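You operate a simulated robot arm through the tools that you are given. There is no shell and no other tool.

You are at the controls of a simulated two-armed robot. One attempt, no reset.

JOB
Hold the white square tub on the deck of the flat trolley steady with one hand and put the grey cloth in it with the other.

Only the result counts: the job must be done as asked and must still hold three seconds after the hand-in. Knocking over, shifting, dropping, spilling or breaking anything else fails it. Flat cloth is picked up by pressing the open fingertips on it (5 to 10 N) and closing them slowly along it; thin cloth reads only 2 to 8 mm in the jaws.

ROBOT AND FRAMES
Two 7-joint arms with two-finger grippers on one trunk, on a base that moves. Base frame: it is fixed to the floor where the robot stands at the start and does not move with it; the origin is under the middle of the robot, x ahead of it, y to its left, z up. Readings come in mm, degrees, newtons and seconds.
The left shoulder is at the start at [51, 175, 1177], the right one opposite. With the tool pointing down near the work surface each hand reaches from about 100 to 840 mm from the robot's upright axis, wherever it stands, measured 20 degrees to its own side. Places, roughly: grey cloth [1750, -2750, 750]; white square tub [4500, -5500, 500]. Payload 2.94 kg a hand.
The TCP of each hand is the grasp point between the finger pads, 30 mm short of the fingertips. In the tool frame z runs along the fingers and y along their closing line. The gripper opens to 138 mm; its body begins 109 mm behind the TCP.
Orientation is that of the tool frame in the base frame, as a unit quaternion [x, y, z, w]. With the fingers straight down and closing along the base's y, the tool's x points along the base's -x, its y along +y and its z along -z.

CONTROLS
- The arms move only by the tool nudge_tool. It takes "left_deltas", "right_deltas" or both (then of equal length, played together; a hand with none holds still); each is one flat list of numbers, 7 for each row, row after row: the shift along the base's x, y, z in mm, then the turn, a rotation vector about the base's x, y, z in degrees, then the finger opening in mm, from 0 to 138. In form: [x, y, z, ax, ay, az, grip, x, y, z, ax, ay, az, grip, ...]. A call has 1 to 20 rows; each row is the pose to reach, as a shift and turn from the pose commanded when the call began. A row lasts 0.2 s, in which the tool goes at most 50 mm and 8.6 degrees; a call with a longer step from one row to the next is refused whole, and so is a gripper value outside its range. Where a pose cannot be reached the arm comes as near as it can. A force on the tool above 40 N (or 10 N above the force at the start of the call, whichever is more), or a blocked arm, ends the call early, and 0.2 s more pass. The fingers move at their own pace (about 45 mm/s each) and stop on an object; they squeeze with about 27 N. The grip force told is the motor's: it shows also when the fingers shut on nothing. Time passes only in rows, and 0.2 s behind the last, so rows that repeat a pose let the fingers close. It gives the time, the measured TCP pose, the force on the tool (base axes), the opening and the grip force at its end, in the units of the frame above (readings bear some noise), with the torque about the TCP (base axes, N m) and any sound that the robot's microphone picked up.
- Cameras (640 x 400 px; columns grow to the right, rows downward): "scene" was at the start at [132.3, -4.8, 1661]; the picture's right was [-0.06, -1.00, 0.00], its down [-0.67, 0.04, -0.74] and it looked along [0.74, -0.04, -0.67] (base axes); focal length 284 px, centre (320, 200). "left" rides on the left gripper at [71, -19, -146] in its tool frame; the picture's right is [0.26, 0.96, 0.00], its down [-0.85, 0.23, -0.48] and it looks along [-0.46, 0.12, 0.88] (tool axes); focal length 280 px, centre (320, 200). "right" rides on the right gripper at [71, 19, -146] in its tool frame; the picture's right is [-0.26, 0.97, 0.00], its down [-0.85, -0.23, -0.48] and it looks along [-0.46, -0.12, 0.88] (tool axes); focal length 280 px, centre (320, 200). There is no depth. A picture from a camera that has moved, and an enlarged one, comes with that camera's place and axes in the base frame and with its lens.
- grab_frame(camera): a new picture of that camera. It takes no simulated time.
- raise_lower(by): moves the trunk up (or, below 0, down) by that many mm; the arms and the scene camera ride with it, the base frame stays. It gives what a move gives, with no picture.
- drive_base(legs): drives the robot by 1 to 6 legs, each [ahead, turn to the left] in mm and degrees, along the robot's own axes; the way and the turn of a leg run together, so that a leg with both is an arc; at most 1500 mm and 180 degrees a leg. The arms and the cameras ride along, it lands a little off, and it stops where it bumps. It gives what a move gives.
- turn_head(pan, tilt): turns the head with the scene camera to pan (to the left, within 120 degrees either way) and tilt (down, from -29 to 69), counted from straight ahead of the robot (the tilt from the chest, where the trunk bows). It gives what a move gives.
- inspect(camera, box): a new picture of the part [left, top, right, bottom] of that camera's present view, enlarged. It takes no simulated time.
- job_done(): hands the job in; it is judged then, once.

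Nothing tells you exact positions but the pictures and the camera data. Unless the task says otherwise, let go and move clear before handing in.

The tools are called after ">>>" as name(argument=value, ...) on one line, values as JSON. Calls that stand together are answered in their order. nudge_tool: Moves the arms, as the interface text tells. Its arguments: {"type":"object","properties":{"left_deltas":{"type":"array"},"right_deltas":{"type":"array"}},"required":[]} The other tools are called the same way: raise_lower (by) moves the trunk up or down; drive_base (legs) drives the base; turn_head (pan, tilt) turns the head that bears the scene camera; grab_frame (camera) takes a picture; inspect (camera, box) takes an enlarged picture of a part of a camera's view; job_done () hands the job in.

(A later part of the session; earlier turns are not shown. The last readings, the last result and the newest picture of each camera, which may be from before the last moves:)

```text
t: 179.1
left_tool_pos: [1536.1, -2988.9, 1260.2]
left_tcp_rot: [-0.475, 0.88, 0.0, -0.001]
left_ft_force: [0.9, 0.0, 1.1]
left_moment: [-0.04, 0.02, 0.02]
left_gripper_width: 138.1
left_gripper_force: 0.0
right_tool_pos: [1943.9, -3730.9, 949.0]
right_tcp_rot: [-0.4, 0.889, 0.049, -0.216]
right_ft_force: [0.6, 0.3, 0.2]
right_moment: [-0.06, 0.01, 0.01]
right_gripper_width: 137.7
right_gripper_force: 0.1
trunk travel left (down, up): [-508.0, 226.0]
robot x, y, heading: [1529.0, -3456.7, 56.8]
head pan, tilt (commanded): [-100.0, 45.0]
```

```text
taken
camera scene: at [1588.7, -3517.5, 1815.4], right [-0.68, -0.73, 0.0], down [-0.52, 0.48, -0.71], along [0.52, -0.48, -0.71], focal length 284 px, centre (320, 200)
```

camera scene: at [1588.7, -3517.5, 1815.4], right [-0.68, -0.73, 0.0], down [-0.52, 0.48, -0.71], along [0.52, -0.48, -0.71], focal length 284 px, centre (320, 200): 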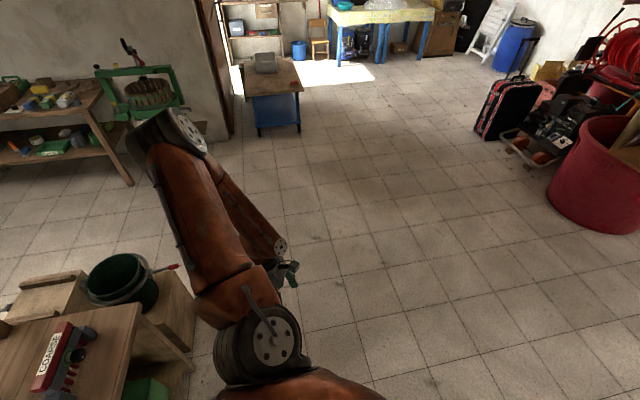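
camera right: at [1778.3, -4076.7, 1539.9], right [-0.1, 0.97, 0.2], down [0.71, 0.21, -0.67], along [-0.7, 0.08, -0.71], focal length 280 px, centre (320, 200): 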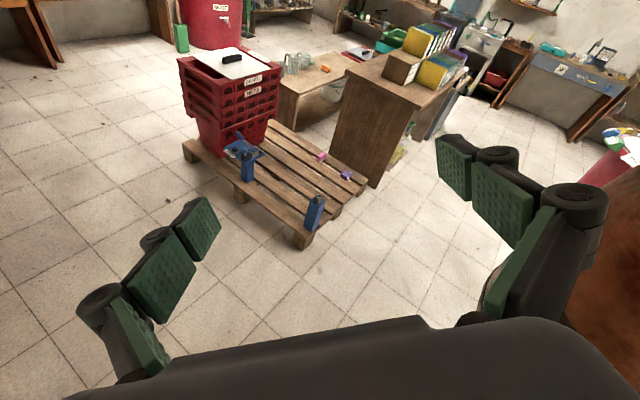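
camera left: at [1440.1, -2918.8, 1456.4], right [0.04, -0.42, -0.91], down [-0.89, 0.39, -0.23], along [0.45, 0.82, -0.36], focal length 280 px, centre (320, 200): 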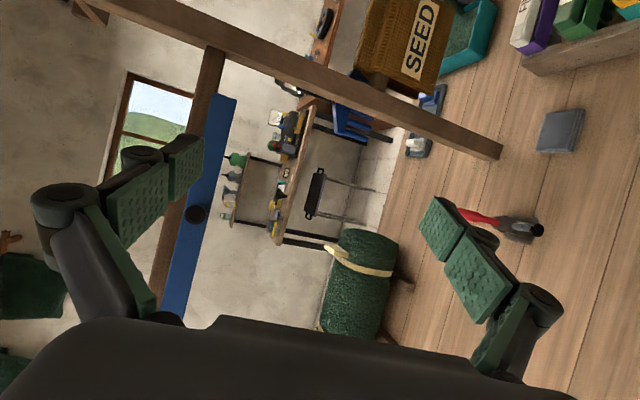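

The right hand now hangs beside my right side. I bring it forward and inward to its working place and square its fingers straight down.

>>> nudge_tool(right_deltas=[3, 24, 4, 0.49, -1.76, 0.59, 138, 6, 48, 7, 0.99, -3.5, 1.17, 138, 9, 71, 11, 1.48, -5.3, 1.76, 138, 12, 95, 14, 1.97, -7.1, 2.34, 138, 15, 119, 18, 2.46, -8.8, 2.93, 138, 18, 143, 21, 2.96, -10.6, 3.5, 138, 21, 167, 25, 3.45, -12.4, 4.1, 138, 24, 190, 29, 3.94, -14.1, 4.7, 138, 27, 214, 32, 4.44, -15.9, 5.3, 138, 30, 238, 36, 4.93, -17.6, 5.9, 138, 33, 262, 39, 5.4, -19.4, 6.4, 138, 36, 285, 43, 5.9, -21.2, 7.0, 138, 39, 309, 46, 6.4, -22.9, 7.6, 138, 42, 333, 50, 6.9, -24.7, 8.2, 138])

>>> grab_frame(camera="scene")

```text
t: 182.1
left_tool_pos: [1535.0, -2990.5, 1260.2]
left_tcp_rot: [-0.477, 0.879, 0.0, 0.0]
left_ft_force: [1.0, 0.1, 0.2]
left_moment: [0.07, 0.02, -0.02]
left_gripper_width: 137.9
left_gripper_force: 0.1
right_tool_pos: [1989.6, -3484.6, 1020.0]
right_tcp_rot: [-0.473, 0.881, 0.003, -0.01]
right_ft_force: [-1.0, 0.2, 0.3]
right_moment: [0.05, -0.01, 0.01]
right_gripper_width: 138.1
right_gripper_force: 0.1
right hand out of reach, approached as far as the arm can: row 9, 10, 11, 12, 13, 14
trunk travel left (down, up): [-508.0, 226.0]
robot x, y, heading: [1530.8, -3460.3, 56.8]
head pan, tilt (commanded): [-100.0, 45.0]
```

```text
taken
camera scene: at [1588.7, -3519.5, 1815.4], right [-0.68, -0.73, 0.0], down [-0.52, 0.48, -0.71], along [0.52, -0.48, -0.71], focal length 284 px, centre (320, 200)
```

scene: 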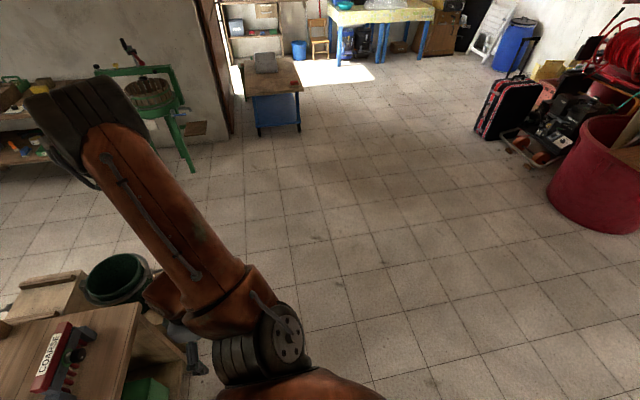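

The right hand is in front again, though the elbow is high. I move it toward its original working place in front of the chest and see whether the arm follows.

>>> nudge_tool(right_deltas=[-6, 17, 17, 0, 0, 0, 138, -12, 35, 34, 0, 0, 0, 138, -19, 52, 51, 0, 0, 0, 138, -25, 69, 68, 0, 0, 0, 138, -31, 87, 85, 0, 0, 0, 138, -37, 104, 102, 0, 0, 0, 138, -44, 121, 118, 0, 0, 0, 138, -50, 138, 135, 0, 0, 0, 138, -56, 156, 152, 0, 0, 0, 138, -62, 173, 169, 0, 0, 0, 138, -69, 190, 186, 0, 0, 0, 138, -75, 208, 203, 0, 0, 0, 138, -81, 225, 220, 0, 0, 0, 138])

>>> grab_frame(camera="scene")

```text
t: 184.9
left_tool_pos: [1533.8, -2989.1, 1259.4]
left_tcp_rot: [-0.477, 0.879, 0.0, 0.0]
left_ft_force: [0.3, 0.9, -1.0]
left_moment: [-0.08, -0.04, 0.01]
left_gripper_width: 138.0
left_gripper_force: 0.1
right_tool_pos: [1905.8, -3258.3, 1240.2]
right_tcp_rot: [-0.476, 0.879, -0.001, 0.002]
right_ft_force: [0.5, -0.4, -0.2]
right_moment: [-0.1, 0.0, 0.04]
right_gripper_width: 137.9
right_gripper_force: 0.0
right hand out of reach, approached as far as the arm can: row 1, 2, 3, 4, 5, 6, 7, 8, 9, 10, 11
trunk travel left (down, up): [-508.0, 226.0]
robot x, y, heading: [1531.5, -3459.1, 56.7]
head pan, tilt (commanded): [-100.0, 45.0]
```

```text
taken
camera scene: at [1586.0, -3515.6, 1815.5], right [-0.68, -0.73, 0.0], down [-0.52, 0.48, -0.71], along [0.52, -0.48, -0.71], focal length 284 px, centre (320, 200)
```

scene: 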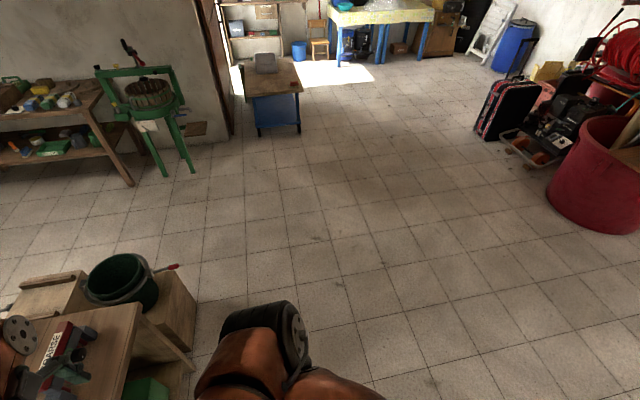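

The right hand is back in its working place, fingers down. I look forward again to check both arms and the bench.

>>> turn_head(pan=0, tilt=50)

>>> grab_frame(camera="scene")

```text
t: 186.6
left_tool_pos: [1534.9, -2990.4, 1260.9]
left_tcp_rot: [-0.476, 0.879, 0.001, -0.001]
left_ft_force: [0.4, 0.5, -0.3]
left_moment: [0.0, -0.01, 0.0]
left_gripper_width: 137.9
left_gripper_force: 0.2
right_tool_pos: [1908.0, -3260.6, 1240.7]
right_tcp_rot: [-0.476, 0.879, -0.001, 0.001]
right_ft_force: [0.7, 0.0, 0.8]
right_moment: [-0.01, 0.02, -0.01]
right_gripper_width: 138.0
right_gripper_force: 0.1
trunk travel left (down, up): [-508.0, 226.0]
robot x, y, heading: [1533.8, -3457.6, 56.9]
head pan, tilt (commanded): [0.0, 50.0]
```

```text
taken
camera scene: at [1570.5, -3398.7, 1808.5], right [0.84, -0.55, 0.0], down [-0.42, -0.64, -0.64], along [0.35, 0.54, -0.77], focal length 284 px, centre (320, 200)
```

scene: 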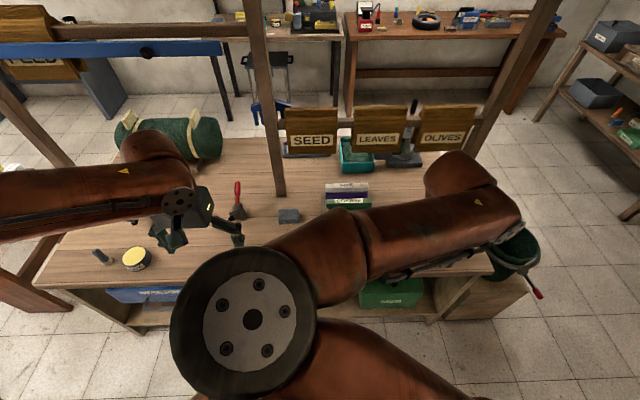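

The right arm works, but its elbow now points inward in front of my chest. I first lower the trunk to its starting height for stability (both hands stay short of the bench edge).

>>> raise_lower(by=-144)

>>> grab_frame(camera="scene")

```text
t: 188.3
left_tool_pos: [1533.9, -2989.1, 1116.5]
left_tcp_rot: [-0.477, 0.879, 0.001, 0.0]
left_ft_force: [0.3, 0.2, 0.1]
left_moment: [0.03, -0.02, 0.03]
left_gripper_width: 137.9
left_gripper_force: 0.0
right_tool_pos: [1906.8, -3258.3, 1097.4]
right_tcp_rot: [-0.476, 0.879, -0.002, 0.0]
right_ft_force: [-0.2, -0.1, -0.8]
right_moment: [0.02, 0.0, 0.0]
right_gripper_width: 138.2
right_gripper_force: 0.0
trunk travel left (down, up): [-364.0, 370.0]
robot x, y, heading: [1528.1, -3458.3, 56.6]
head pan, tilt (commanded): [0.0, 50.0]
```

```text
taken
camera scene: at [1595.3, -3360.4, 1664.6], right [0.84, -0.55, 0.0], down [-0.42, -0.64, -0.64], along [0.35, 0.54, -0.77], focal length 284 px, centre (320, 200)
```

scene: 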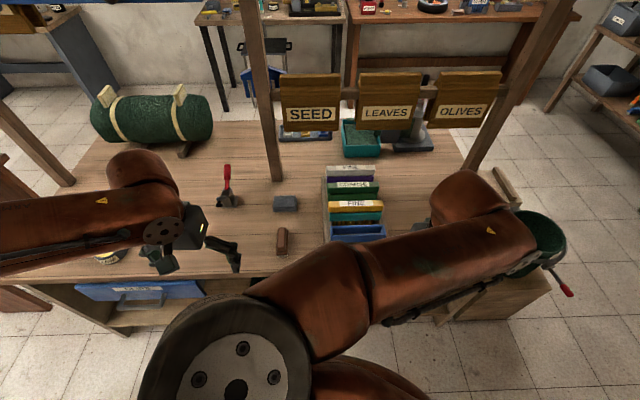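

Now I straighten the right arm by taking the hand out to the right side, so that the elbow can fall back into its natural place.

>>> nudge_tool(right_deltas=[18, -17, -5, 0, 0, 0, 138, 37, -34, -11, 0, 0, 0, 138, 55, -51, -16, 0, 0, 0, 138, 73, -68, -22, 0, 0, 0, 138, 92, -85, -27, 0, 0, 0, 138, 110, -102, -32, 0, 0, 0, 138, 128, -119, -38, 0, 0, 0, 138, 147, -136, -43, 0, 0, 0, 138, 165, -153, -49, 0, 0, 0, 138, 183, -170, -54, 0, 0, 0, 138, 202, -187, -59, 0, 0, 0, 138, 220, -204, -65, 0, 0, 0, 138, 238, -221, -70, 0, 0, 0, 138, 257, -238, -75, 0, 0, 0, 138, 275, -255, -81, 0, 0, 0, 138, 293, -272, -86, 0, 0, 0, 138, 312, -289, -92, 0, 0, 0, 138, 330, -306, -97, 0, 0, 0, 138])

>>> turn_head(pan=-50, tilt=45)

>>> grab_frame(camera="scene")

```text
t: 192.1
left_tool_pos: [1536.2, -2991.4, 1117.2]
left_tcp_rot: [-0.477, 0.879, 0.001, -0.001]
left_ft_force: [-0.5, -0.3, 1.1]
left_moment: [-0.01, 0.01, 0.0]
left_gripper_width: 138.1
left_gripper_force: 0.1
right_tool_pos: [2239.8, -3563.0, 999.2]
right_tcp_rot: [-0.477, 0.879, -0.002, 0.0]
right_ft_force: [1.2, -0.1, -0.4]
right_moment: [0.01, 0.01, 0.01]
right_gripper_width: 138.0
right_gripper_force: 0.2
right hand out of reach, approached as far as the arm can: row 1, 2, 3, 4
trunk travel left (down, up): [-364.0, 370.0]
robot x, y, heading: [1528.1, -3456.5, 57.0]
head pan, tilt (commanded): [0.0, 50.0]
```

```text
t: 193.3
left_tool_pos: [1535.5, -2989.9, 1116.2]
left_tcp_rot: [-0.476, 0.879, 0.0, 0.0]
left_ft_force: [0.6, -1.3, 0.3]
left_moment: [-0.01, -0.03, 0.01]
left_gripper_width: 138.0
left_gripper_force: 0.1
right_tool_pos: [2238.2, -3563.1, 999.9]
right_tcp_rot: [-0.476, 0.879, -0.002, 0.0]
right_ft_force: [-0.3, -0.5, -0.1]
right_moment: [-0.02, -0.01, 0.01]
right_gripper_width: 138.0
right_gripper_force: 0.0
trunk travel left (down, up): [-364.0, 370.0]
robot x, y, heading: [1530.1, -3459.9, 56.9]
head pan, tilt (commanded): [-50.0, 45.0]
```

```text
taken
camera scene: at [1634.6, -3414.6, 1671.3], right [0.12, -0.99, 0.0], down [-0.7, -0.09, -0.71], along [0.7, 0.09, -0.71], focal length 284 px, centre (320, 200)
```

scene: 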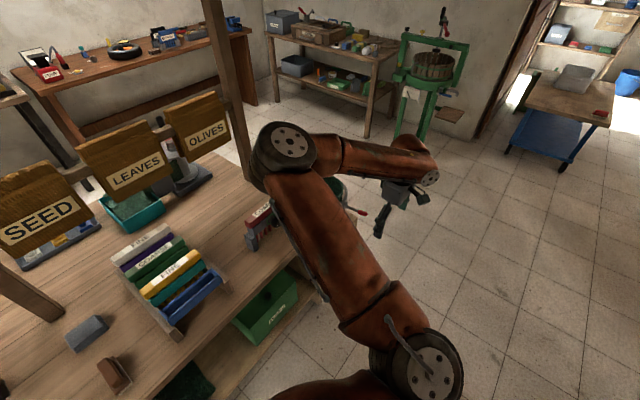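

The right arm is usable with its elbow high, so I park it out to the right side. I lower the trunk another 150 mm for stability and reach before working on the cloth.

>>> raise_lower(by=-150)

>>> turn_head(pan=0, tilt=45)

>>> grab_frame(camera="scene")

>>> grab_frame(camera="left")

```text
t: 195.1
left_tool_pos: [1534.5, -2989.9, 967.4]
left_tcp_rot: [-0.477, 0.879, 0.001, 0.001]
left_ft_force: [-0.7, 0.3, 0.0]
left_moment: [0.02, -0.01, 0.01]
left_gripper_width: 138.1
left_gripper_force: 0.1
right_tool_pos: [2238.3, -3565.1, 850.5]
right_tcp_rot: [-0.476, 0.879, -0.002, 0.001]
right_ft_force: [-0.5, 0.0, 0.1]
right_moment: [0.01, -0.01, 0.03]
right_gripper_width: 138.0
right_gripper_force: 0.1
trunk travel left (down, up): [-214.0, 520.0]
robot x, y, heading: [1529.0, -3458.6, 57.0]
head pan, tilt (commanded): [-50.0, 45.0]
```

```text
t: 196.2
left_tool_pos: [1535.4, -2990.3, 966.7]
left_tcp_rot: [-0.477, 0.879, 0.001, 0.001]
left_ft_force: [-0.4, -0.4, 0.1]
left_moment: [0.02, 0.0, -0.01]
left_gripper_width: 137.9
left_gripper_force: 0.1
right_tool_pos: [2237.5, -3564.1, 849.3]
right_tcp_rot: [-0.477, 0.879, -0.002, 0.0]
right_ft_force: [0.7, 0.6, 0.9]
right_moment: [0.01, 0.02, -0.02]
right_gripper_width: 137.9
right_gripper_force: 0.1
trunk travel left (down, up): [-214.0, 520.0]
robot x, y, heading: [1530.2, -3461.9, 56.9]
head pan, tilt (commanded): [0.0, 45.0]
```

```text
taken
camera scene: at [1652.1, -3274.1, 1516.6], right [0.84, -0.55, 0.0], down [-0.39, -0.59, -0.71], along [0.39, 0.59, -0.71], focal length 284 px, centre (320, 200)
```

scene: 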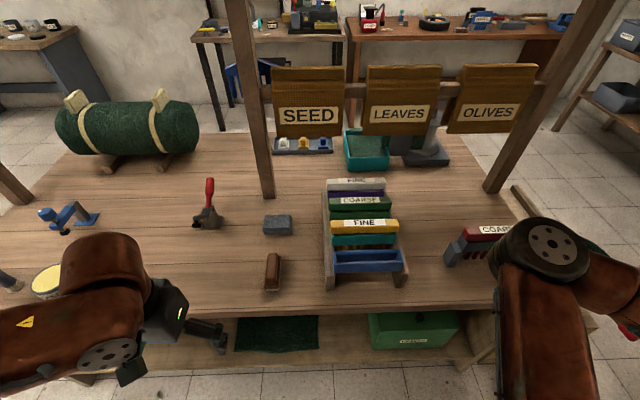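

```text
taken
camera left: at [1512.7, -3060.1, 1112.0], right [-0.95, 0.31, 0.0], down [0.27, 0.84, 0.48], along [0.14, 0.45, -0.88], focal length 280 px, centre (320, 200)
```

left: 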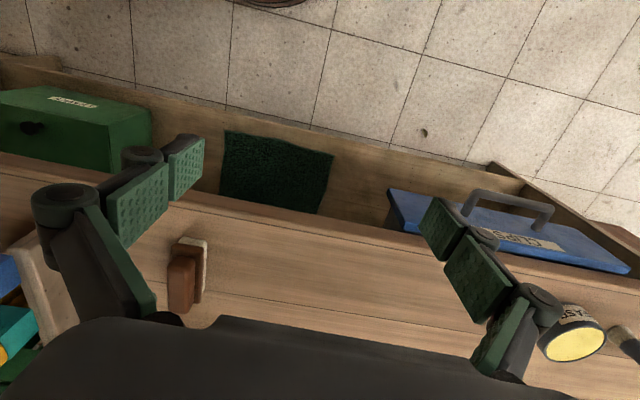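

Lowering also brought the shoulders forward, so the cloth at about [1866,-2696] should be within reach without driving. I zoom in to fix its outline.

>>> inspect(camera="scene", box=[238, 195, 318, 245])

```text
8.00 times, centred on (278, 220) of scene
camera zoom: at [1652.1, -3274.1, 1516.6], right [0.84, -0.55, 0.0], down [-0.39, -0.59, -0.71], along [0.39, 0.59, -0.71], focal length 2273 px, centre (656, 40)
```

zoom: 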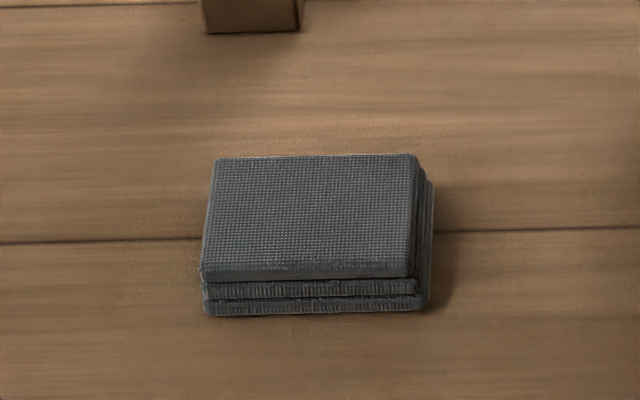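

The cloth is a neat folded stack, about 84 × 69 × 20 mm, square to me. I bring the left hand up and over it at a safe height, tilting the fingers about 10° forward to keep the gripper clear of the post and bags behind.

>>> nudge_tool(left_deltas=[0, 0, 25, 0, 0, 0, 138, 0, 0, 50, 0, 0, 0, 138, 0, 0, 75, 0.6, -0.4, 0, 138, 21, 19, 75, 1.1, -0.7, 0, 138, 41, 38, 75, 1.7, -1.1, 0, 138, 62, 56, 75, 2.2, -1.4, 0, 138, 83, 75, 75, 2.8, -1.8, 0, 138, 103, 94, 75, 3.3, -2.2, 0, 138, 124, 113, 75, 3.9, -2.5, 0, 138, 145, 131, 75, 4.5, -2.9, 0, 138, 166, 150, 75, 5.0, -3.3, 0, 138, 186, 169, 75, 5.6, -3.6, 0, 138, 207, 188, 75, 6.1, -4.0, 0, 138, 228, 206, 75, 6.7, -4.3, 0, 138, 248, 225, 75, 7.3, -4.7, 0, 138, 269, 244, 75, 7.8, -5.1, 0, 138])

>>> grab_frame(camera="left")

>>> grab_frame(camera="scene")

```text
t: 199.6
left_tool_pos: [1680.1, -2763.3, 1019.4]
left_tcp_rot: [-0.475, 0.876, 0.038, 0.07]
left_ft_force: [0.4, 0.1, 0.7]
left_moment: [0.02, 0.01, 0.0]
left_gripper_width: 138.2
left_gripper_force: 0.0
left hand out of reach, approached as far as the arm can: row 11, 12, 13, 14, 15, 16
right_tool_pos: [2237.4, -3564.6, 849.6]
right_tcp_rot: [-0.477, 0.879, -0.003, 0.0]
right_ft_force: [0.4, 0.2, 0.0]
right_moment: [0.02, 0.0, 0.0]
right_gripper_width: 138.1
right_gripper_force: 0.0
trunk travel left (down, up): [-214.0, 520.0]
robot x, y, heading: [1532.7, -3458.2, 57.0]
head pan, tilt (commanded): [0.0, 45.0]
```

```text
taken
camera left: at [1646.2, -2851.5, 1151.6], right [-0.95, 0.31, -0.04], down [0.22, 0.76, 0.61], along [0.22, 0.57, -0.79], focal length 280 px, centre (320, 200)
```

left: 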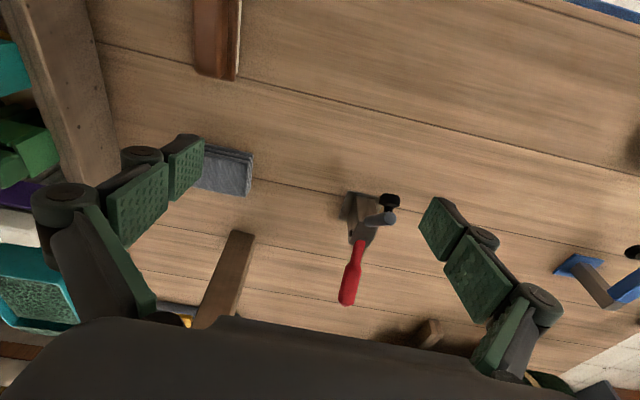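

```text
taken
camera scene: at [1652.7, -3273.9, 1516.4], right [0.84, -0.55, 0.0], down [-0.39, -0.59, -0.71], along [0.39, 0.59, -0.71], focal length 284 px, centre (320, 200)
```

scene: 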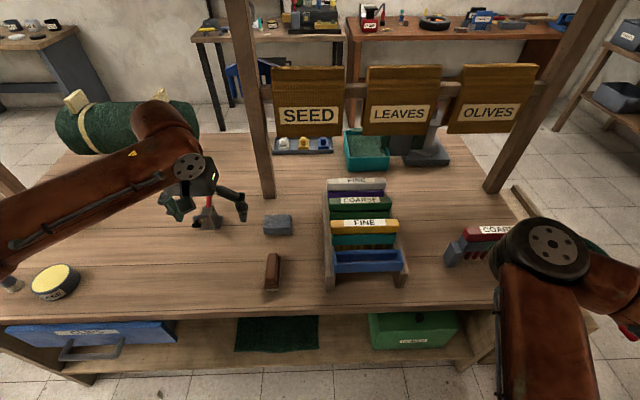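

The left arm stopped short of the cloth, apparently limited by its own shape rather than length. I look at the left arm with the head camera.

>>> turn_head(pan=45, tilt=45)

>>> grab_frame(camera="scene")

```text
t: 200.8
left_tool_pos: [1679.2, -2762.8, 1018.4]
left_tcp_rot: [-0.475, 0.876, 0.039, 0.069]
left_ft_force: [0.2, -1.0, 0.4]
left_moment: [-0.01, -0.02, 0.02]
left_gripper_width: 138.3
left_gripper_force: 0.1
right_tool_pos: [2237.5, -3564.9, 849.2]
right_tcp_rot: [-0.477, 0.879, -0.002, 0.0]
right_ft_force: [0.2, -0.1, -0.1]
right_moment: [0.02, -0.01, 0.0]
right_gripper_width: 137.9
right_gripper_force: 0.0
trunk travel left (down, up): [-214.0, 520.0]
robot x, y, heading: [1531.5, -3457.2, 56.7]
head pan, tilt (commanded): [45.0, 45.0]
```

```text
taken
camera scene: at [1591.0, -3262.5, 1516.5], right [0.98, 0.21, 0.0], down [0.15, -0.69, -0.71], along [-0.15, 0.69, -0.71], focal length 284 px, centre (320, 200)
```

scene: 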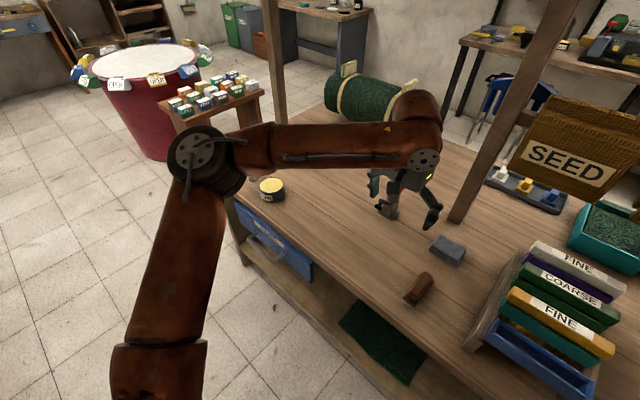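

The elbow is bent about 90° and well clear, so some wrist or shoulder joint must be at its limit. I test by turning the hand a little clockwise while moving it to the right.

>>> nudge_tool(left_deltas=[5, 0, 0, 0, 0, -4, 138, 10, 0, 0, 0, 0, -8, 138, 20, 0, 0, 0, 0, -12, 138, 30, 0, 0, 0, 0, -16, 138, 40, 0, 0, 0, 0, -20, 138, 50, 0, 0, 0, 0, -20, 138])

```text
t: 202.2
left_tool_pos: [1683.8, -2760.0, 1031.1]
left_tcp_rot: [-0.325, 0.942, 0.027, 0.077]
left_ft_force: [0.2, -0.5, 0.4]
left_moment: [0.01, 0.03, 0.03]
left_gripper_width: 137.9
left_gripper_force: 0.0
left hand out of reach, approached as far as the arm can: row 2, 3, 4, 5, 6
right_tool_pos: [2238.3, -3564.0, 848.2]
right_tcp_rot: [-0.476, 0.879, -0.002, 0.0]
right_ft_force: [0.4, -0.3, 0.5]
right_moment: [-0.01, 0.01, 0.03]
right_gripper_width: 137.9
right_gripper_force: 0.0
trunk travel left (down, up): [-214.0, 520.0]
robot x, y, heading: [1529.2, -3460.0, 56.8]
head pan, tilt (commanded): [45.0, 45.0]
```

Turning did not free it, so I undo the turn and test whether going lower lets the hand move right.

>>> nudge_tool(left_deltas=[0, 0, -15, 0, 0, 4, 138, 0, 0, -30, 0, 0, 8, 138, 0, 0, -45, 0, 0, 12, 138, 0, 0, -60, 0, 0, 16, 138, 0, 0, -75, 0, 0, 19, 138, 12, 0, -85, 0, 0, 19, 138, 24, 0, -90, 0, 0, 19, 138, 36, 0, -90, 0, 0, 19, 138, 50, 0, -90, 0, 0, 19, 138])

```text
t: 204.2
left_tool_pos: [1689.0, -2763.4, 948.3]
left_tcp_rot: [-0.468, 0.88, 0.04, 0.072]
left_ft_force: [0.0, 0.7, 0.1]
left_moment: [0.0, 0.02, 0.04]
left_gripper_width: 138.0
left_gripper_force: 0.1
left hand out of reach, approached as far as the arm can: row 6, 7, 8, 9
right_tool_pos: [2237.6, -3564.3, 849.4]
right_tcp_rot: [-0.476, 0.879, -0.002, 0.0]
right_ft_force: [-0.4, -0.6, 0.1]
right_moment: [0.03, -0.01, -0.03]
right_gripper_width: 137.8
right_gripper_force: 0.0
trunk travel left (down, up): [-214.0, 520.0]
robot x, y, heading: [1529.3, -3460.1, 57.1]
head pan, tilt (commanded): [45.0, 45.0]
```

The hand cannot come far enough inward at this reach; the arm works best about 20° to its own side. I retract the left hand, then I will turn the base a little to the right so the cloth lies more to my left.

>>> nudge_tool(left_deltas=[0, 0, 30, 0, 0, 0, 138, 0, 0, 60, 0, 0, 0, 138, -13, -21, 70, -0.7, 0.5, 0, 138, -27, -41, 70, -1.4, 0.9, 0, 138, -40, -62, 70, -2.1, 1.4, 0, 138, -54, -83, 70, -2.8, 1.9, 0, 138, -67, -103, 70, -3.5, 2.3, 0, 138, -80, -124, 70, -4.3, 2.8, 0, 138, -94, -144, 70, -5.0, 3.2, 0, 138, -107, -165, 70, -5.7, 3.7, 0, 138, -121, -186, 70, -6.4, 4.2, 0, 138, -134, -206, 70, -7.1, 4.6, 0, 138, -148, -227, 70, -7.8, 5.1, 0, 138])

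>>> turn_head(pan=0, tilt=50)

>>> grab_frame(camera="scene")

```text
t: 207.0
left_tool_pos: [1541.7, -2992.1, 1019.8]
left_tcp_rot: [-0.469, 0.883, -0.001, 0.0]
left_ft_force: [-0.1, -0.3, -1.8]
left_moment: [0.03, 0.02, -0.03]
left_gripper_width: 138.0
left_gripper_force: 0.0
left hand out of reach, approached as far as the arm can: row 1, 2
right_tool_pos: [2238.1, -3565.0, 850.1]
right_tcp_rot: [-0.476, 0.879, -0.002, 0.0]
right_ft_force: [0.6, -1.0, 0.0]
right_moment: [-0.02, -0.04, -0.01]
right_gripper_width: 138.1
right_gripper_force: 0.0
trunk travel left (down, up): [-214.0, 520.0]
robot x, y, heading: [1531.0, -3458.9, 56.9]
head pan, tilt (commanded): [45.0, 45.0]
```

```text
t: 208.1
left_tool_pos: [1542.4, -2990.3, 1018.9]
left_tcp_rot: [-0.47, 0.883, -0.001, 0.0]
left_ft_force: [0.0, -0.1, 0.6]
left_moment: [-0.03, -0.04, -0.01]
left_gripper_width: 138.2
left_gripper_force: 0.0
right_tool_pos: [2239.2, -3565.0, 849.6]
right_tcp_rot: [-0.476, 0.879, -0.002, 0.0]
right_ft_force: [0.0, -0.1, 1.4]
right_moment: [-0.01, -0.01, 0.03]
right_gripper_width: 138.0
right_gripper_force: 0.1
trunk travel left (down, up): [-214.0, 520.0]
robot x, y, heading: [1532.0, -3457.2, 56.7]
head pan, tilt (commanded): [0.0, 50.0]
```

```text
taken
camera scene: at [1649.5, -3277.7, 1509.7], right [0.84, -0.54, 0.0], down [-0.42, -0.64, -0.64], along [0.35, 0.54, -0.77], focal length 284 px, centre (320, 200)
```

scene: 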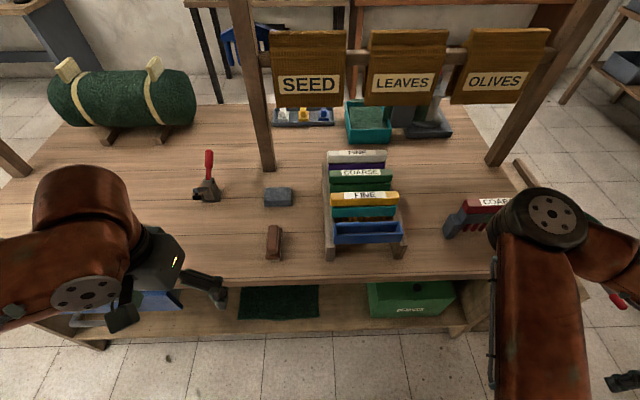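

All clear. I turn the base 13° to the right in place.

>>> drive_base(legs=[[0, -13]])

>>> grab_frame(camera="scene")

```text
t: 209.3
left_tool_pos: [1647.9, -3006.3, 1020.0]
left_tcp_rot: [-0.367, 0.93, 0.0, 0.0]
left_ft_force: [0.3, 0.3, 0.1]
left_moment: [0.04, 0.06, -0.01]
left_gripper_width: 138.1
left_gripper_force: 0.0
right_tool_pos: [2196.7, -3721.2, 848.6]
right_tcp_rot: [-0.374, 0.927, -0.002, 0.001]
right_ft_force: [0.4, -0.6, 0.0]
right_moment: [0.05, -0.01, 0.0]
right_gripper_width: 137.9
right_gripper_force: 0.0
trunk travel left (down, up): [-214.0, 520.0]
robot x, y, heading: [1529.8, -3456.5, 43.7]
head pan, tilt (commanded): [0.0, 50.0]
```

```text
taken
camera scene: at [1687.8, -3309.5, 1509.7], right [0.69, -0.72, 0.0], down [-0.55, -0.53, -0.64], along [0.46, 0.45, -0.77], focal length 284 px, centre (320, 200)
```

scene: 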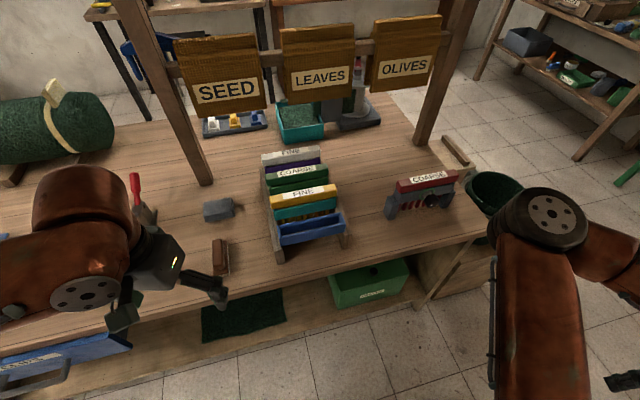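

The cloth is now about 770 mm ahead and 320 mm to my left. I drive forward 90 mm with the trunk low and check for any rocking.

>>> drive_base(legs=[[90, 0]])

>>> grab_frame(camera="scene")

```text
t: 210.4
left_tool_pos: [1712.6, -2943.0, 1019.0]
left_tcp_rot: [-0.366, 0.931, -0.001, 0.0]
left_ft_force: [1.2, -0.1, 0.1]
left_moment: [-0.05, 0.04, -0.01]
left_gripper_width: 138.1
left_gripper_force: 0.1
right_tool_pos: [2259.4, -3660.0, 849.1]
right_tcp_rot: [-0.374, 0.928, -0.002, 0.0]
right_ft_force: [-0.3, 1.0, 0.2]
right_moment: [-0.03, 0.03, -0.02]
right_gripper_width: 138.0
right_gripper_force: 0.0
trunk travel left (down, up): [-214.0, 520.0]
robot x, y, heading: [1595.7, -3395.5, 43.9]
head pan, tilt (commanded): [0.0, 50.0]
```

```text
taken
camera scene: at [1751.7, -3246.5, 1509.6], right [0.69, -0.72, 0.0], down [-0.55, -0.53, -0.64], along [0.46, 0.45, -0.77], focal length 284 px, centre (320, 200)
```

scene: 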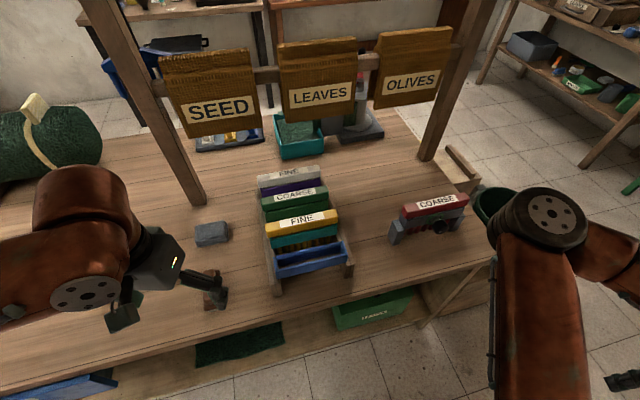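

No rocking at all this time. I now bring the left hand over the cloth, turning it square to the cloth with a slight forward tilt.

>>> nudge_tool(left_deltas=[13, 21, 0, 0.7, -0.5, 1.2, 138, 26, 42, 0, 1.4, -0.9, 2.3, 138, 38, 63, 0, 2.1, -1.4, 3.5, 138, 51, 84, 0, 2.8, -1.8, 4.7, 138, 64, 105, 0, 3.5, -2.3, 5.8, 138, 77, 126, -3, 4.2, -2.7, 7.0, 138, 90, 148, -6, 4.9, -3.2, 8.2, 138, 102, 169, -9, 5.6, -3.6, 9.3, 138, 115, 190, -12, 6.3, -4.1, 10.5, 138, 128, 211, -15, 7.0, -4.5, 11.7, 138, 141, 232, -18, 7.7, -5.0, 12.8, 138, 153, 250, -20, 8.4, -5.4, 14, 138])

>>> grab_frame(camera="left")

>>> grab_frame(camera="scene")

```text
t: 213.0
left_tool_pos: [1865.0, -2693.7, 998.1]
left_tcp_rot: [-0.475, 0.876, 0.05, 0.07]
left_ft_force: [0.6, -0.6, 0.0]
left_moment: [-0.02, 0.05, 0.03]
left_gripper_width: 137.7
left_gripper_force: 0.0
right_tool_pos: [2260.5, -3658.8, 849.1]
right_tcp_rot: [-0.374, 0.927, -0.002, 0.0]
right_ft_force: [0.0, 0.0, 0.5]
right_moment: [0.0, 0.0, -0.01]
right_gripper_width: 137.9
right_gripper_force: 0.0
trunk travel left (down, up): [-214.0, 520.0]
robot x, y, heading: [1592.5, -3401.3, 44.1]
head pan, tilt (commanded): [0.0, 50.0]
```

```text
taken
camera left: at [1832.5, -2785.5, 1129.6], right [-0.95, 0.31, -0.02], down [0.23, 0.75, 0.62], along [0.21, 0.58, -0.79], focal length 280 px, centre (320, 200)
```

left: 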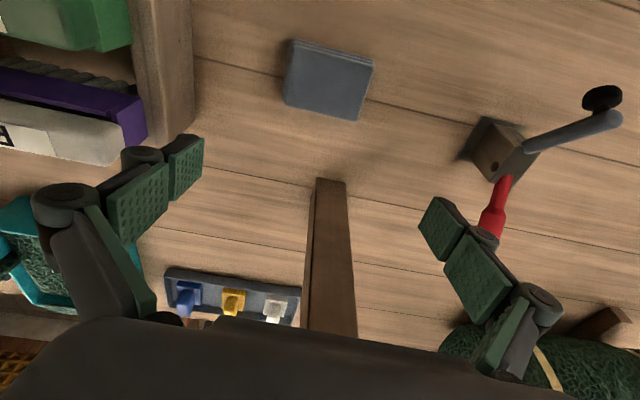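

```text
taken
camera scene: at [1751.5, -3246.3, 1509.4], right [0.69, -0.72, 0.0], down [-0.55, -0.53, -0.64], along [0.46, 0.45, -0.77], focal length 284 px, centre (320, 200)
```

scene: 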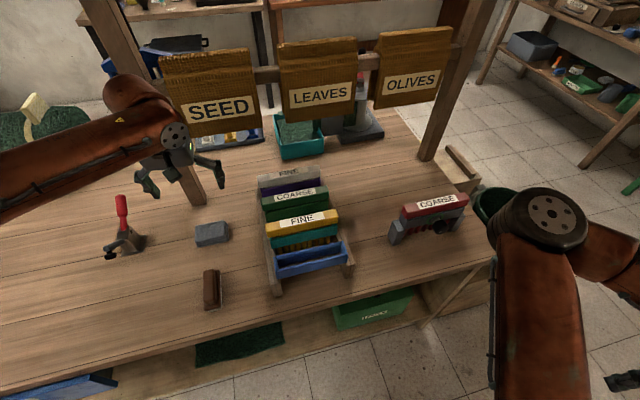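

The hand camera puts the cloth's centre at about [1861,-2699], square to about heading 59°, with the fingers comfortably wide of it. I centre the hand and descend to just above the cloth.

>>> nudge_tool(left_deltas=[-2, -3, -20, 0, 0, 1, 138, -5, -7, -45, 0, 0, 2, 138, -5, -7, -70, 0, 0, 2, 138, -5, -7, -95, 0, 0, 2, 138, -5, -7, -120, 0, 0, 2, 138, -5, -7, -140, 0, 0, 2, 138])

>>> grab_frame(camera="left")

>>> inspect(camera="scene", box=[110, 130, 270, 290])

```text
t: 214.4
left_tool_pos: [1860.6, -2701.0, 859.9]
left_tcp_rot: [-0.49, 0.867, 0.052, 0.07]
left_ft_force: [0.0, 0.6, -0.4]
left_moment: [0.01, -0.03, 0.04]
left_gripper_width: 137.9
left_gripper_force: 0.0
right_tool_pos: [2260.3, -3659.8, 848.0]
right_tcp_rot: [-0.374, 0.927, -0.002, -0.001]
right_ft_force: [-0.1, 0.1, 0.3]
right_moment: [0.01, 0.03, -0.03]
right_gripper_width: 137.9
right_gripper_force: 0.1
trunk travel left (down, up): [-214.0, 520.0]
robot x, y, heading: [1596.0, -3396.1, 44.1]
head pan, tilt (commanded): [0.0, 50.0]
```

```text
taken
camera left: at [1830.9, -2793.5, 991.1], right [-0.96, 0.27, -0.03], down [0.2, 0.76, 0.62], along [0.19, 0.59, -0.78], focal length 280 px, centre (320, 200)
```

left: 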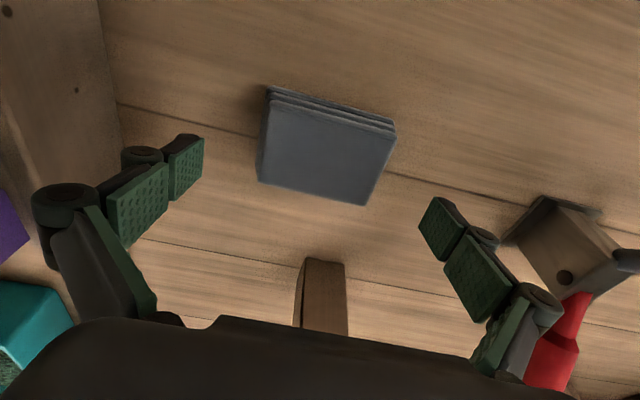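

```text
2.50 times, centred on (190, 210) of scene
camera zoom: at [1751.3, -3246.9, 1509.6], right [0.69, -0.72, 0.0], down [-0.55, -0.53, -0.64], along [0.46, 0.45, -0.77], focal length 710 px, centre (645, 175)
```

zoom: 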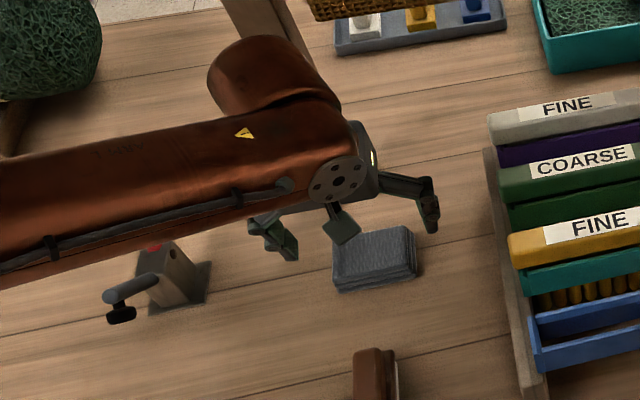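

Combining views, the cloth top is at about z 817 and the bench at about 797, with the cloth centred between the fingers. I descend the last bit until the fingertips are just at the bench.

>>> nudge_tool(left_deltas=[-1, -2, -8, 0, 0, 0, 138, -2, -4, -16, 0, 0, 0, 138, -3, -5, -22, 0, 0, 0, 138, -3, -5, -28, 0, 0, 0, 138])

>>> grab_frame(camera="left")

>>> inspect(camera="scene", box=[150, 180, 250, 280])

```text
t: 215.4
left_tool_pos: [1856.4, -2706.7, 830.6]
left_tcp_rot: [-0.491, 0.867, 0.051, 0.07]
left_ft_force: [-0.8, -0.5, -0.5]
left_moment: [0.0, 0.01, 0.02]
left_gripper_width: 137.8
left_gripper_force: 0.1
right_tool_pos: [2259.6, -3659.5, 848.6]
right_tcp_rot: [-0.374, 0.927, -0.003, 0.0]
right_ft_force: [-0.7, -0.4, 0.1]
right_moment: [0.0, 0.03, 0.0]
right_gripper_width: 138.1
right_gripper_force: 0.0
trunk travel left (down, up): [-214.0, 520.0]
robot x, y, heading: [1593.5, -3395.2, 43.9]
head pan, tilt (commanded): [0.0, 50.0]
```

```text
taken
camera left: at [1826.4, -2799.3, 962.6], right [-0.96, 0.28, -0.02], down [0.2, 0.76, 0.62], along [0.19, 0.59, -0.78], focal length 280 px, centre (320, 200)
```

left: 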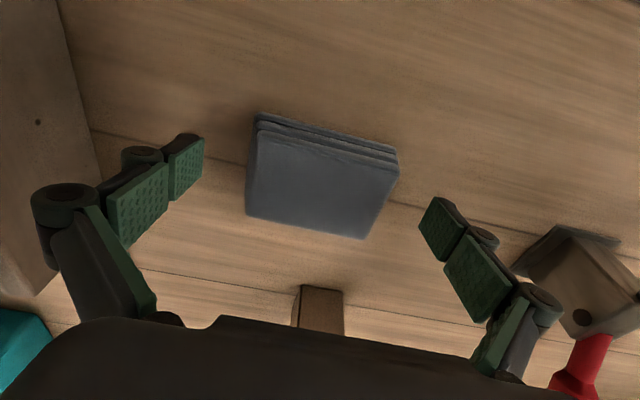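

```text
4.00 times, centred on (200, 230) of scene
camera zoom: at [1751.2, -3247.1, 1509.6], right [0.69, -0.72, 0.0], down [-0.55, -0.53, -0.64], along [0.46, 0.45, -0.77], focal length 1136 px, centre (800, 80)
```

zoom: 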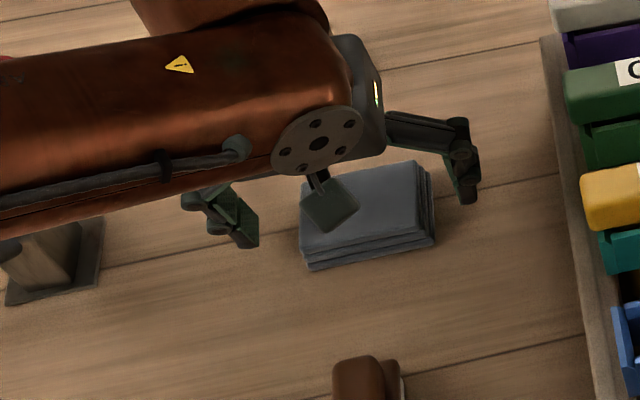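

No contact yet. I go down in small steps, watching the force.

>>> nudge_tool(left_deltas=[0, 0, -4, 0, 0, 0, 138, 0, 0, -8, 0, 0, 0, 138, 0, 0, -12, 0, 0, 0, 138])

>>> grab_frame(camera="left")

```text
t: 216.2
left_tool_pos: [1855.2, -2706.5, 820.2]
left_tcp_rot: [-0.491, 0.867, 0.052, 0.07]
left_ft_force: [0.4, -0.4, 0.2]
left_moment: [0.02, -0.01, -0.03]
left_gripper_width: 137.8
left_gripper_force: 0.0
right_tool_pos: [2259.9, -3659.2, 849.7]
right_tcp_rot: [-0.374, 0.927, -0.002, 0.0]
right_ft_force: [0.2, 0.2, -0.4]
right_moment: [0.0, -0.01, 0.0]
right_gripper_width: 138.1
right_gripper_force: 0.1
trunk travel left (down, up): [-214.0, 520.0]
robot x, y, heading: [1590.9, -3399.3, 43.9]
head pan, tilt (commanded): [0.0, 50.0]
```

```text
taken
camera left: at [1826.1, -2799.4, 950.6], right [-0.96, 0.27, -0.03], down [0.2, 0.76, 0.62], along [0.19, 0.59, -0.78], focal length 280 px, centre (320, 200)
```

left: 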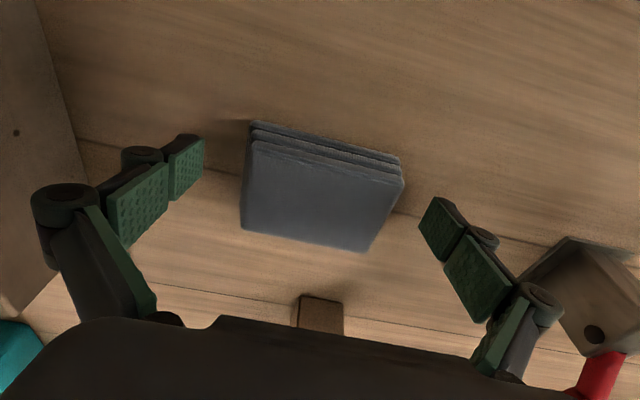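

Still no contact at TCP z 820. I check the side view closely for the gap under the fingertips.

>>> inspect(camera="scene", box=[170, 195, 234, 255])

```text
6.67 times, centred on (202, 225) of scene
camera zoom: at [1751.2, -3247.1, 1509.6], right [0.69, -0.72, 0.0], down [-0.55, -0.53, -0.64], along [0.46, 0.45, -0.77], focal length 1894 px, centre (1107, 33)
```

zoom: 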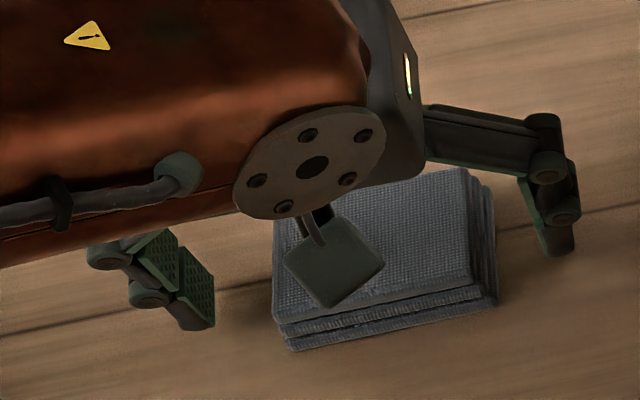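

The fingertips sit right at bench level on both sides of the cloth. I shift a few millimetres to centre and close the fingers part-way, watching the vertical force.

>>> nudge_tool(left_deltas=[4, 7, 2, 0, 0, 1, 138, 4, 7, 2, 0, 0, 1, 110, 4, 7, 2, 0, 0, 1, 110, 4, 7, 2, 0, 0, 1, 110])

>>> grab_frame(camera="left")

```text
t: 217.2
left_tool_pos: [1860.9, -2700.0, 821.9]
left_tcp_rot: [-0.499, 0.862, 0.052, 0.069]
left_ft_force: [0.3, -1.3, 2.8]
left_moment: [-0.12, -0.15, 0.01]
left_gripper_width: 111.8
left_gripper_force: 1.0
right_tool_pos: [2259.0, -3659.3, 848.5]
right_tcp_rot: [-0.375, 0.927, -0.002, 0.0]
right_ft_force: [0.1, -0.6, -0.4]
right_moment: [-0.01, -0.01, 0.01]
right_gripper_width: 138.1
right_gripper_force: 0.0
trunk travel left (down, up): [-214.0, 520.0]
robot x, y, heading: [1590.0, -3395.1, 44.1]
head pan, tilt (commanded): [0.0, 50.0]
```

```text
taken
camera left: at [1832.2, -2793.2, 953.1], right [-0.97, 0.26, -0.03], down [0.19, 0.76, 0.62], along [0.18, 0.59, -0.78], focal length 280 px, centre (320, 200)
```

left: 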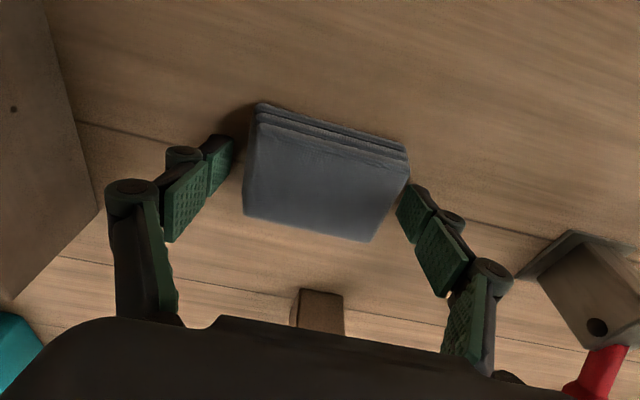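

The fingers are beside the cloth, slightly off-centre. I shift 4 mm toward that side and close further.

>>> nudge_tool(left_deltas=[-4, 2, 1, 0, 0, 0, 108, -4, 2, 2, 0, 0, 0, 100, -4, 2, 2, 0, 0, 0, 92, -4, 2, 2, 0, 0, 0, 86, -4, 2, 2, 0, 0, 0, 86])

>>> grab_frame(camera="left")

```text
t: 218.4
left_tool_pos: [1858.5, -2699.1, 827.3]
left_tcp_rot: [-0.497, 0.863, 0.052, 0.072]
left_ft_force: [6.7, -2.3, 16.8]
left_moment: [-0.6, -0.86, 0.12]
left_gripper_width: 95.6
left_gripper_force: 7.5
right_tool_pos: [2260.1, -3660.8, 848.6]
right_tcp_rot: [-0.374, 0.928, -0.002, 0.0]
right_ft_force: [0.3, 0.4, -0.2]
right_moment: [0.0, -0.01, -0.01]
right_gripper_width: 137.8
right_gripper_force: 0.1
trunk travel left (down, up): [-214.0, 520.0]
robot x, y, heading: [1596.8, -3397.7, 43.8]
head pan, tilt (commanded): [0.0, 50.0]
```

```text
taken
camera left: at [1829.1, -2792.3, 956.7], right [-0.97, 0.26, -0.03], down [0.19, 0.76, 0.62], along [0.18, 0.6, -0.78], focal length 280 px, centre (320, 200)
```

left: 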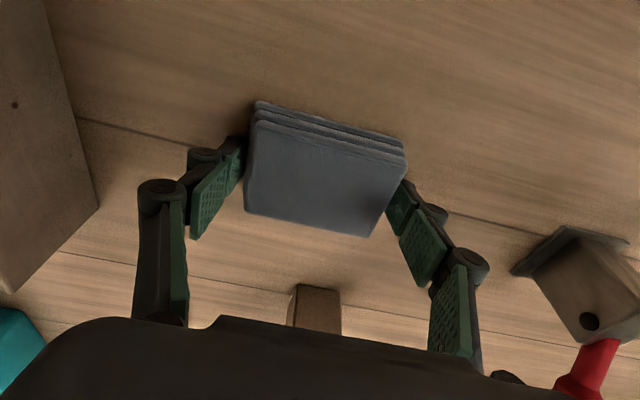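

Both fingers touch the cloth and the tips press lightly on the bench. I rise a few millimetres to unload them and close on the cloth.

>>> nudge_tool(left_deltas=[0, 0, 4, 0, 0, 0, 92, 0, 0, 7, 0, 0, 0, 88, 0, 0, 7, 0, 0, 0, 80, 0, 0, 7, 0, 0, 0, 74, 0, 0, 7, 0, 0, 0, 70])

>>> grab_frame(camera="left")

```text
t: 219.6
left_tool_pos: [1856.8, -2698.5, 829.5]
left_tcp_rot: [-0.498, 0.863, 0.052, 0.07]
left_ft_force: [-0.9, 0.4, -0.4]
left_moment: [-0.03, -0.05, 0.0]
left_gripper_width: 89.2
left_gripper_force: 27.1
right_tool_pos: [2259.7, -3658.8, 849.9]
right_tcp_rot: [-0.374, 0.928, -0.002, 0.0]
right_ft_force: [-0.1, 0.6, 0.1]
right_moment: [0.01, 0.01, 0.01]
right_gripper_width: 138.1
right_gripper_force: 0.0
trunk travel left (down, up): [-214.0, 520.0]
robot x, y, heading: [1594.1, -3399.8, 43.7]
head pan, tilt (commanded): [0.0, 50.0]
```

```text
taken
camera left: at [1828.3, -2791.1, 961.3], right [-0.97, 0.26, -0.02], down [0.19, 0.76, 0.62], along [0.18, 0.59, -0.78], focal length 280 px, centre (320, 200)
```

left: 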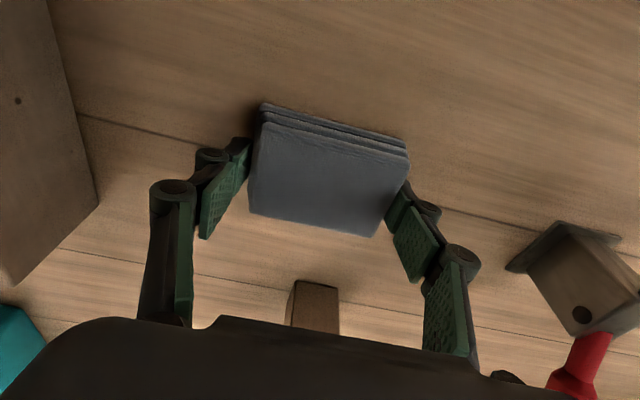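

The cloth is gripped: 89 mm wide with full squeeze. I lift it slowly.

>>> nudge_tool(left_deltas=[0, 0, 8, 0, 0, 0, 70, 0, 0, 16, 0, 0, 0, 70, 0, 0, 26, 0, 0, 0, 70, 0, 0, 38, 0, 0, 0, 70, 0, 0, 50, 0, 0, 0, 70, 0, 0, 65, 0, 0, 0, 70])

>>> grab_frame(camera="left")

>>> inspect(camera="scene", box=[130, 140, 270, 280])

```text
t: 221.0
left_tool_pos: [1856.5, -2697.0, 897.4]
left_tcp_rot: [-0.498, 0.863, 0.053, 0.069]
left_ft_force: [1.0, 0.1, -0.3]
left_moment: [-0.02, 0.01, 0.01]
left_gripper_width: 88.9
left_gripper_force: 26.7
right_tool_pos: [2258.6, -3660.1, 849.2]
right_tcp_rot: [-0.374, 0.927, -0.002, -0.001]
right_ft_force: [0.3, 0.4, -0.3]
right_moment: [0.0, 0.02, -0.04]
right_gripper_width: 138.0
right_gripper_force: 0.0
trunk travel left (down, up): [-214.0, 520.0]
robot x, y, heading: [1595.9, -3396.3, 43.8]
head pan, tilt (commanded): [0.0, 50.0]
```

```text
taken
camera left: at [1828.1, -2790.8, 1027.4], right [-0.97, 0.26, -0.02], down [0.19, 0.76, 0.62], along [0.18, 0.59, -0.78], focal length 280 px, centre (320, 200)
```

left: 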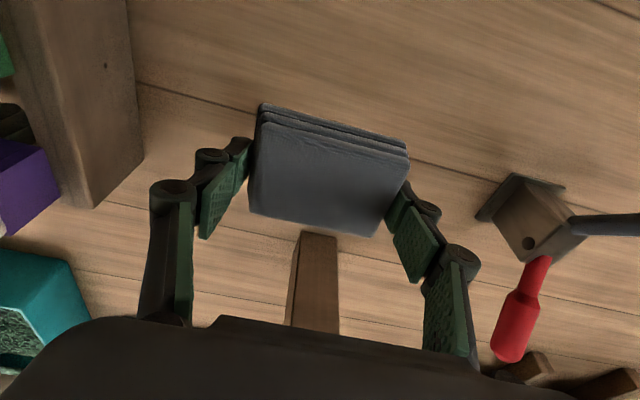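

```text
2.86 times, centred on (200, 210) of scene
camera zoom: at [1751.1, -3247.6, 1509.7], right [0.69, -0.72, 0.0], down [-0.55, -0.53, -0.64], along [0.46, 0.45, -0.77], focal length 812 px, centre (663, 171)
```

zoom: 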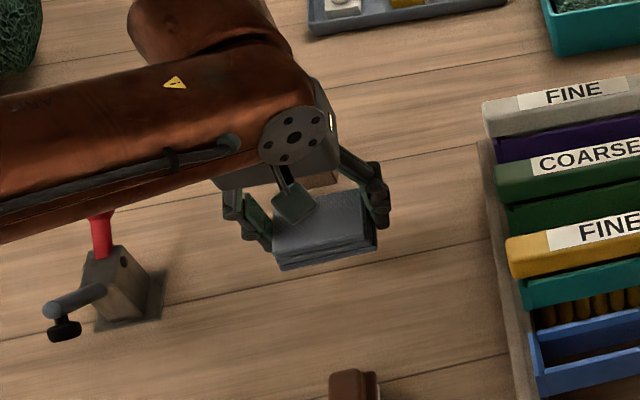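

The cloth is safely in the left hand. I raise it and bring it back in front of me.

>>> nudge_tool(left_deltas=[0, 0, 25, 0, 0, 0, 70, 0, 0, 50, 0, 0, 0, 70, 0, 0, 75, 0, 0, 0, 70, 0, 0, 100, 0, 0, 0, 70, 0, 0, 120, 0, 0, 0, 70, -12, -20, 125, -0.7, 0.4, -1.1, 70, -24, -40, 125, -1.3, 0.8, -2.2, 70, -36, -60, 125, -2.0, 1.3, -3.4, 70, -49, -81, 125, -2.6, 1.7, -4.5, 70, -61, -101, 125, -3.3, 2.1, -5.6, 70, -73, -121, 125, -3.9, 2.5, -6.7, 70, -85, -141, 125, -4.6, 2.9, -7.8, 70, -97, -161, 125, -5.2, 3.4, -9.0, 70, -109, -181, 125, -5.9, 3.8, -10.1, 70, -121, -202, 125, -6.5, 4.2, -11.2, 70, -134, -222, 125, -7.2, 4.6, -12.3, 70, -146, -242, 125, -7.8, 5.0, -13.4, 70])

>>> grab_frame(camera="scene")

```text
t: 224.6
left_tool_pos: [1709.7, -2940.3, 1020.5]
left_tcp_rot: [-0.395, 0.919, 0.006, 0.004]
left_ft_force: [0.1, -1.6, -0.4]
left_moment: [-0.01, -0.03, -0.01]
left_gripper_width: 89.1
left_gripper_force: 27.4
right_tool_pos: [2260.2, -3660.4, 848.7]
right_tcp_rot: [-0.374, 0.928, -0.003, 0.001]
right_ft_force: [0.4, -1.0, 0.2]
right_moment: [0.01, -0.03, 0.02]
right_gripper_width: 138.1
right_gripper_force: 0.1
trunk travel left (down, up): [-214.0, 520.0]
robot x, y, heading: [1595.5, -3395.9, 43.8]
head pan, tilt (commanded): [0.0, 50.0]
```

```text
taken
camera scene: at [1750.8, -3247.7, 1509.8], right [0.69, -0.72, 0.0], down [-0.55, -0.53, -0.64], along [0.46, 0.45, -0.77], focal length 284 px, centre (320, 200)
```

scene: 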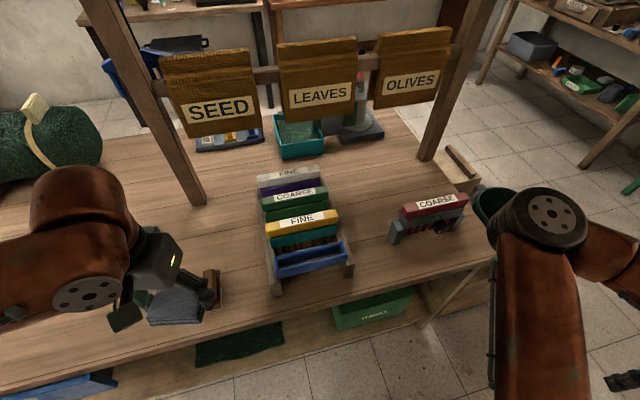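

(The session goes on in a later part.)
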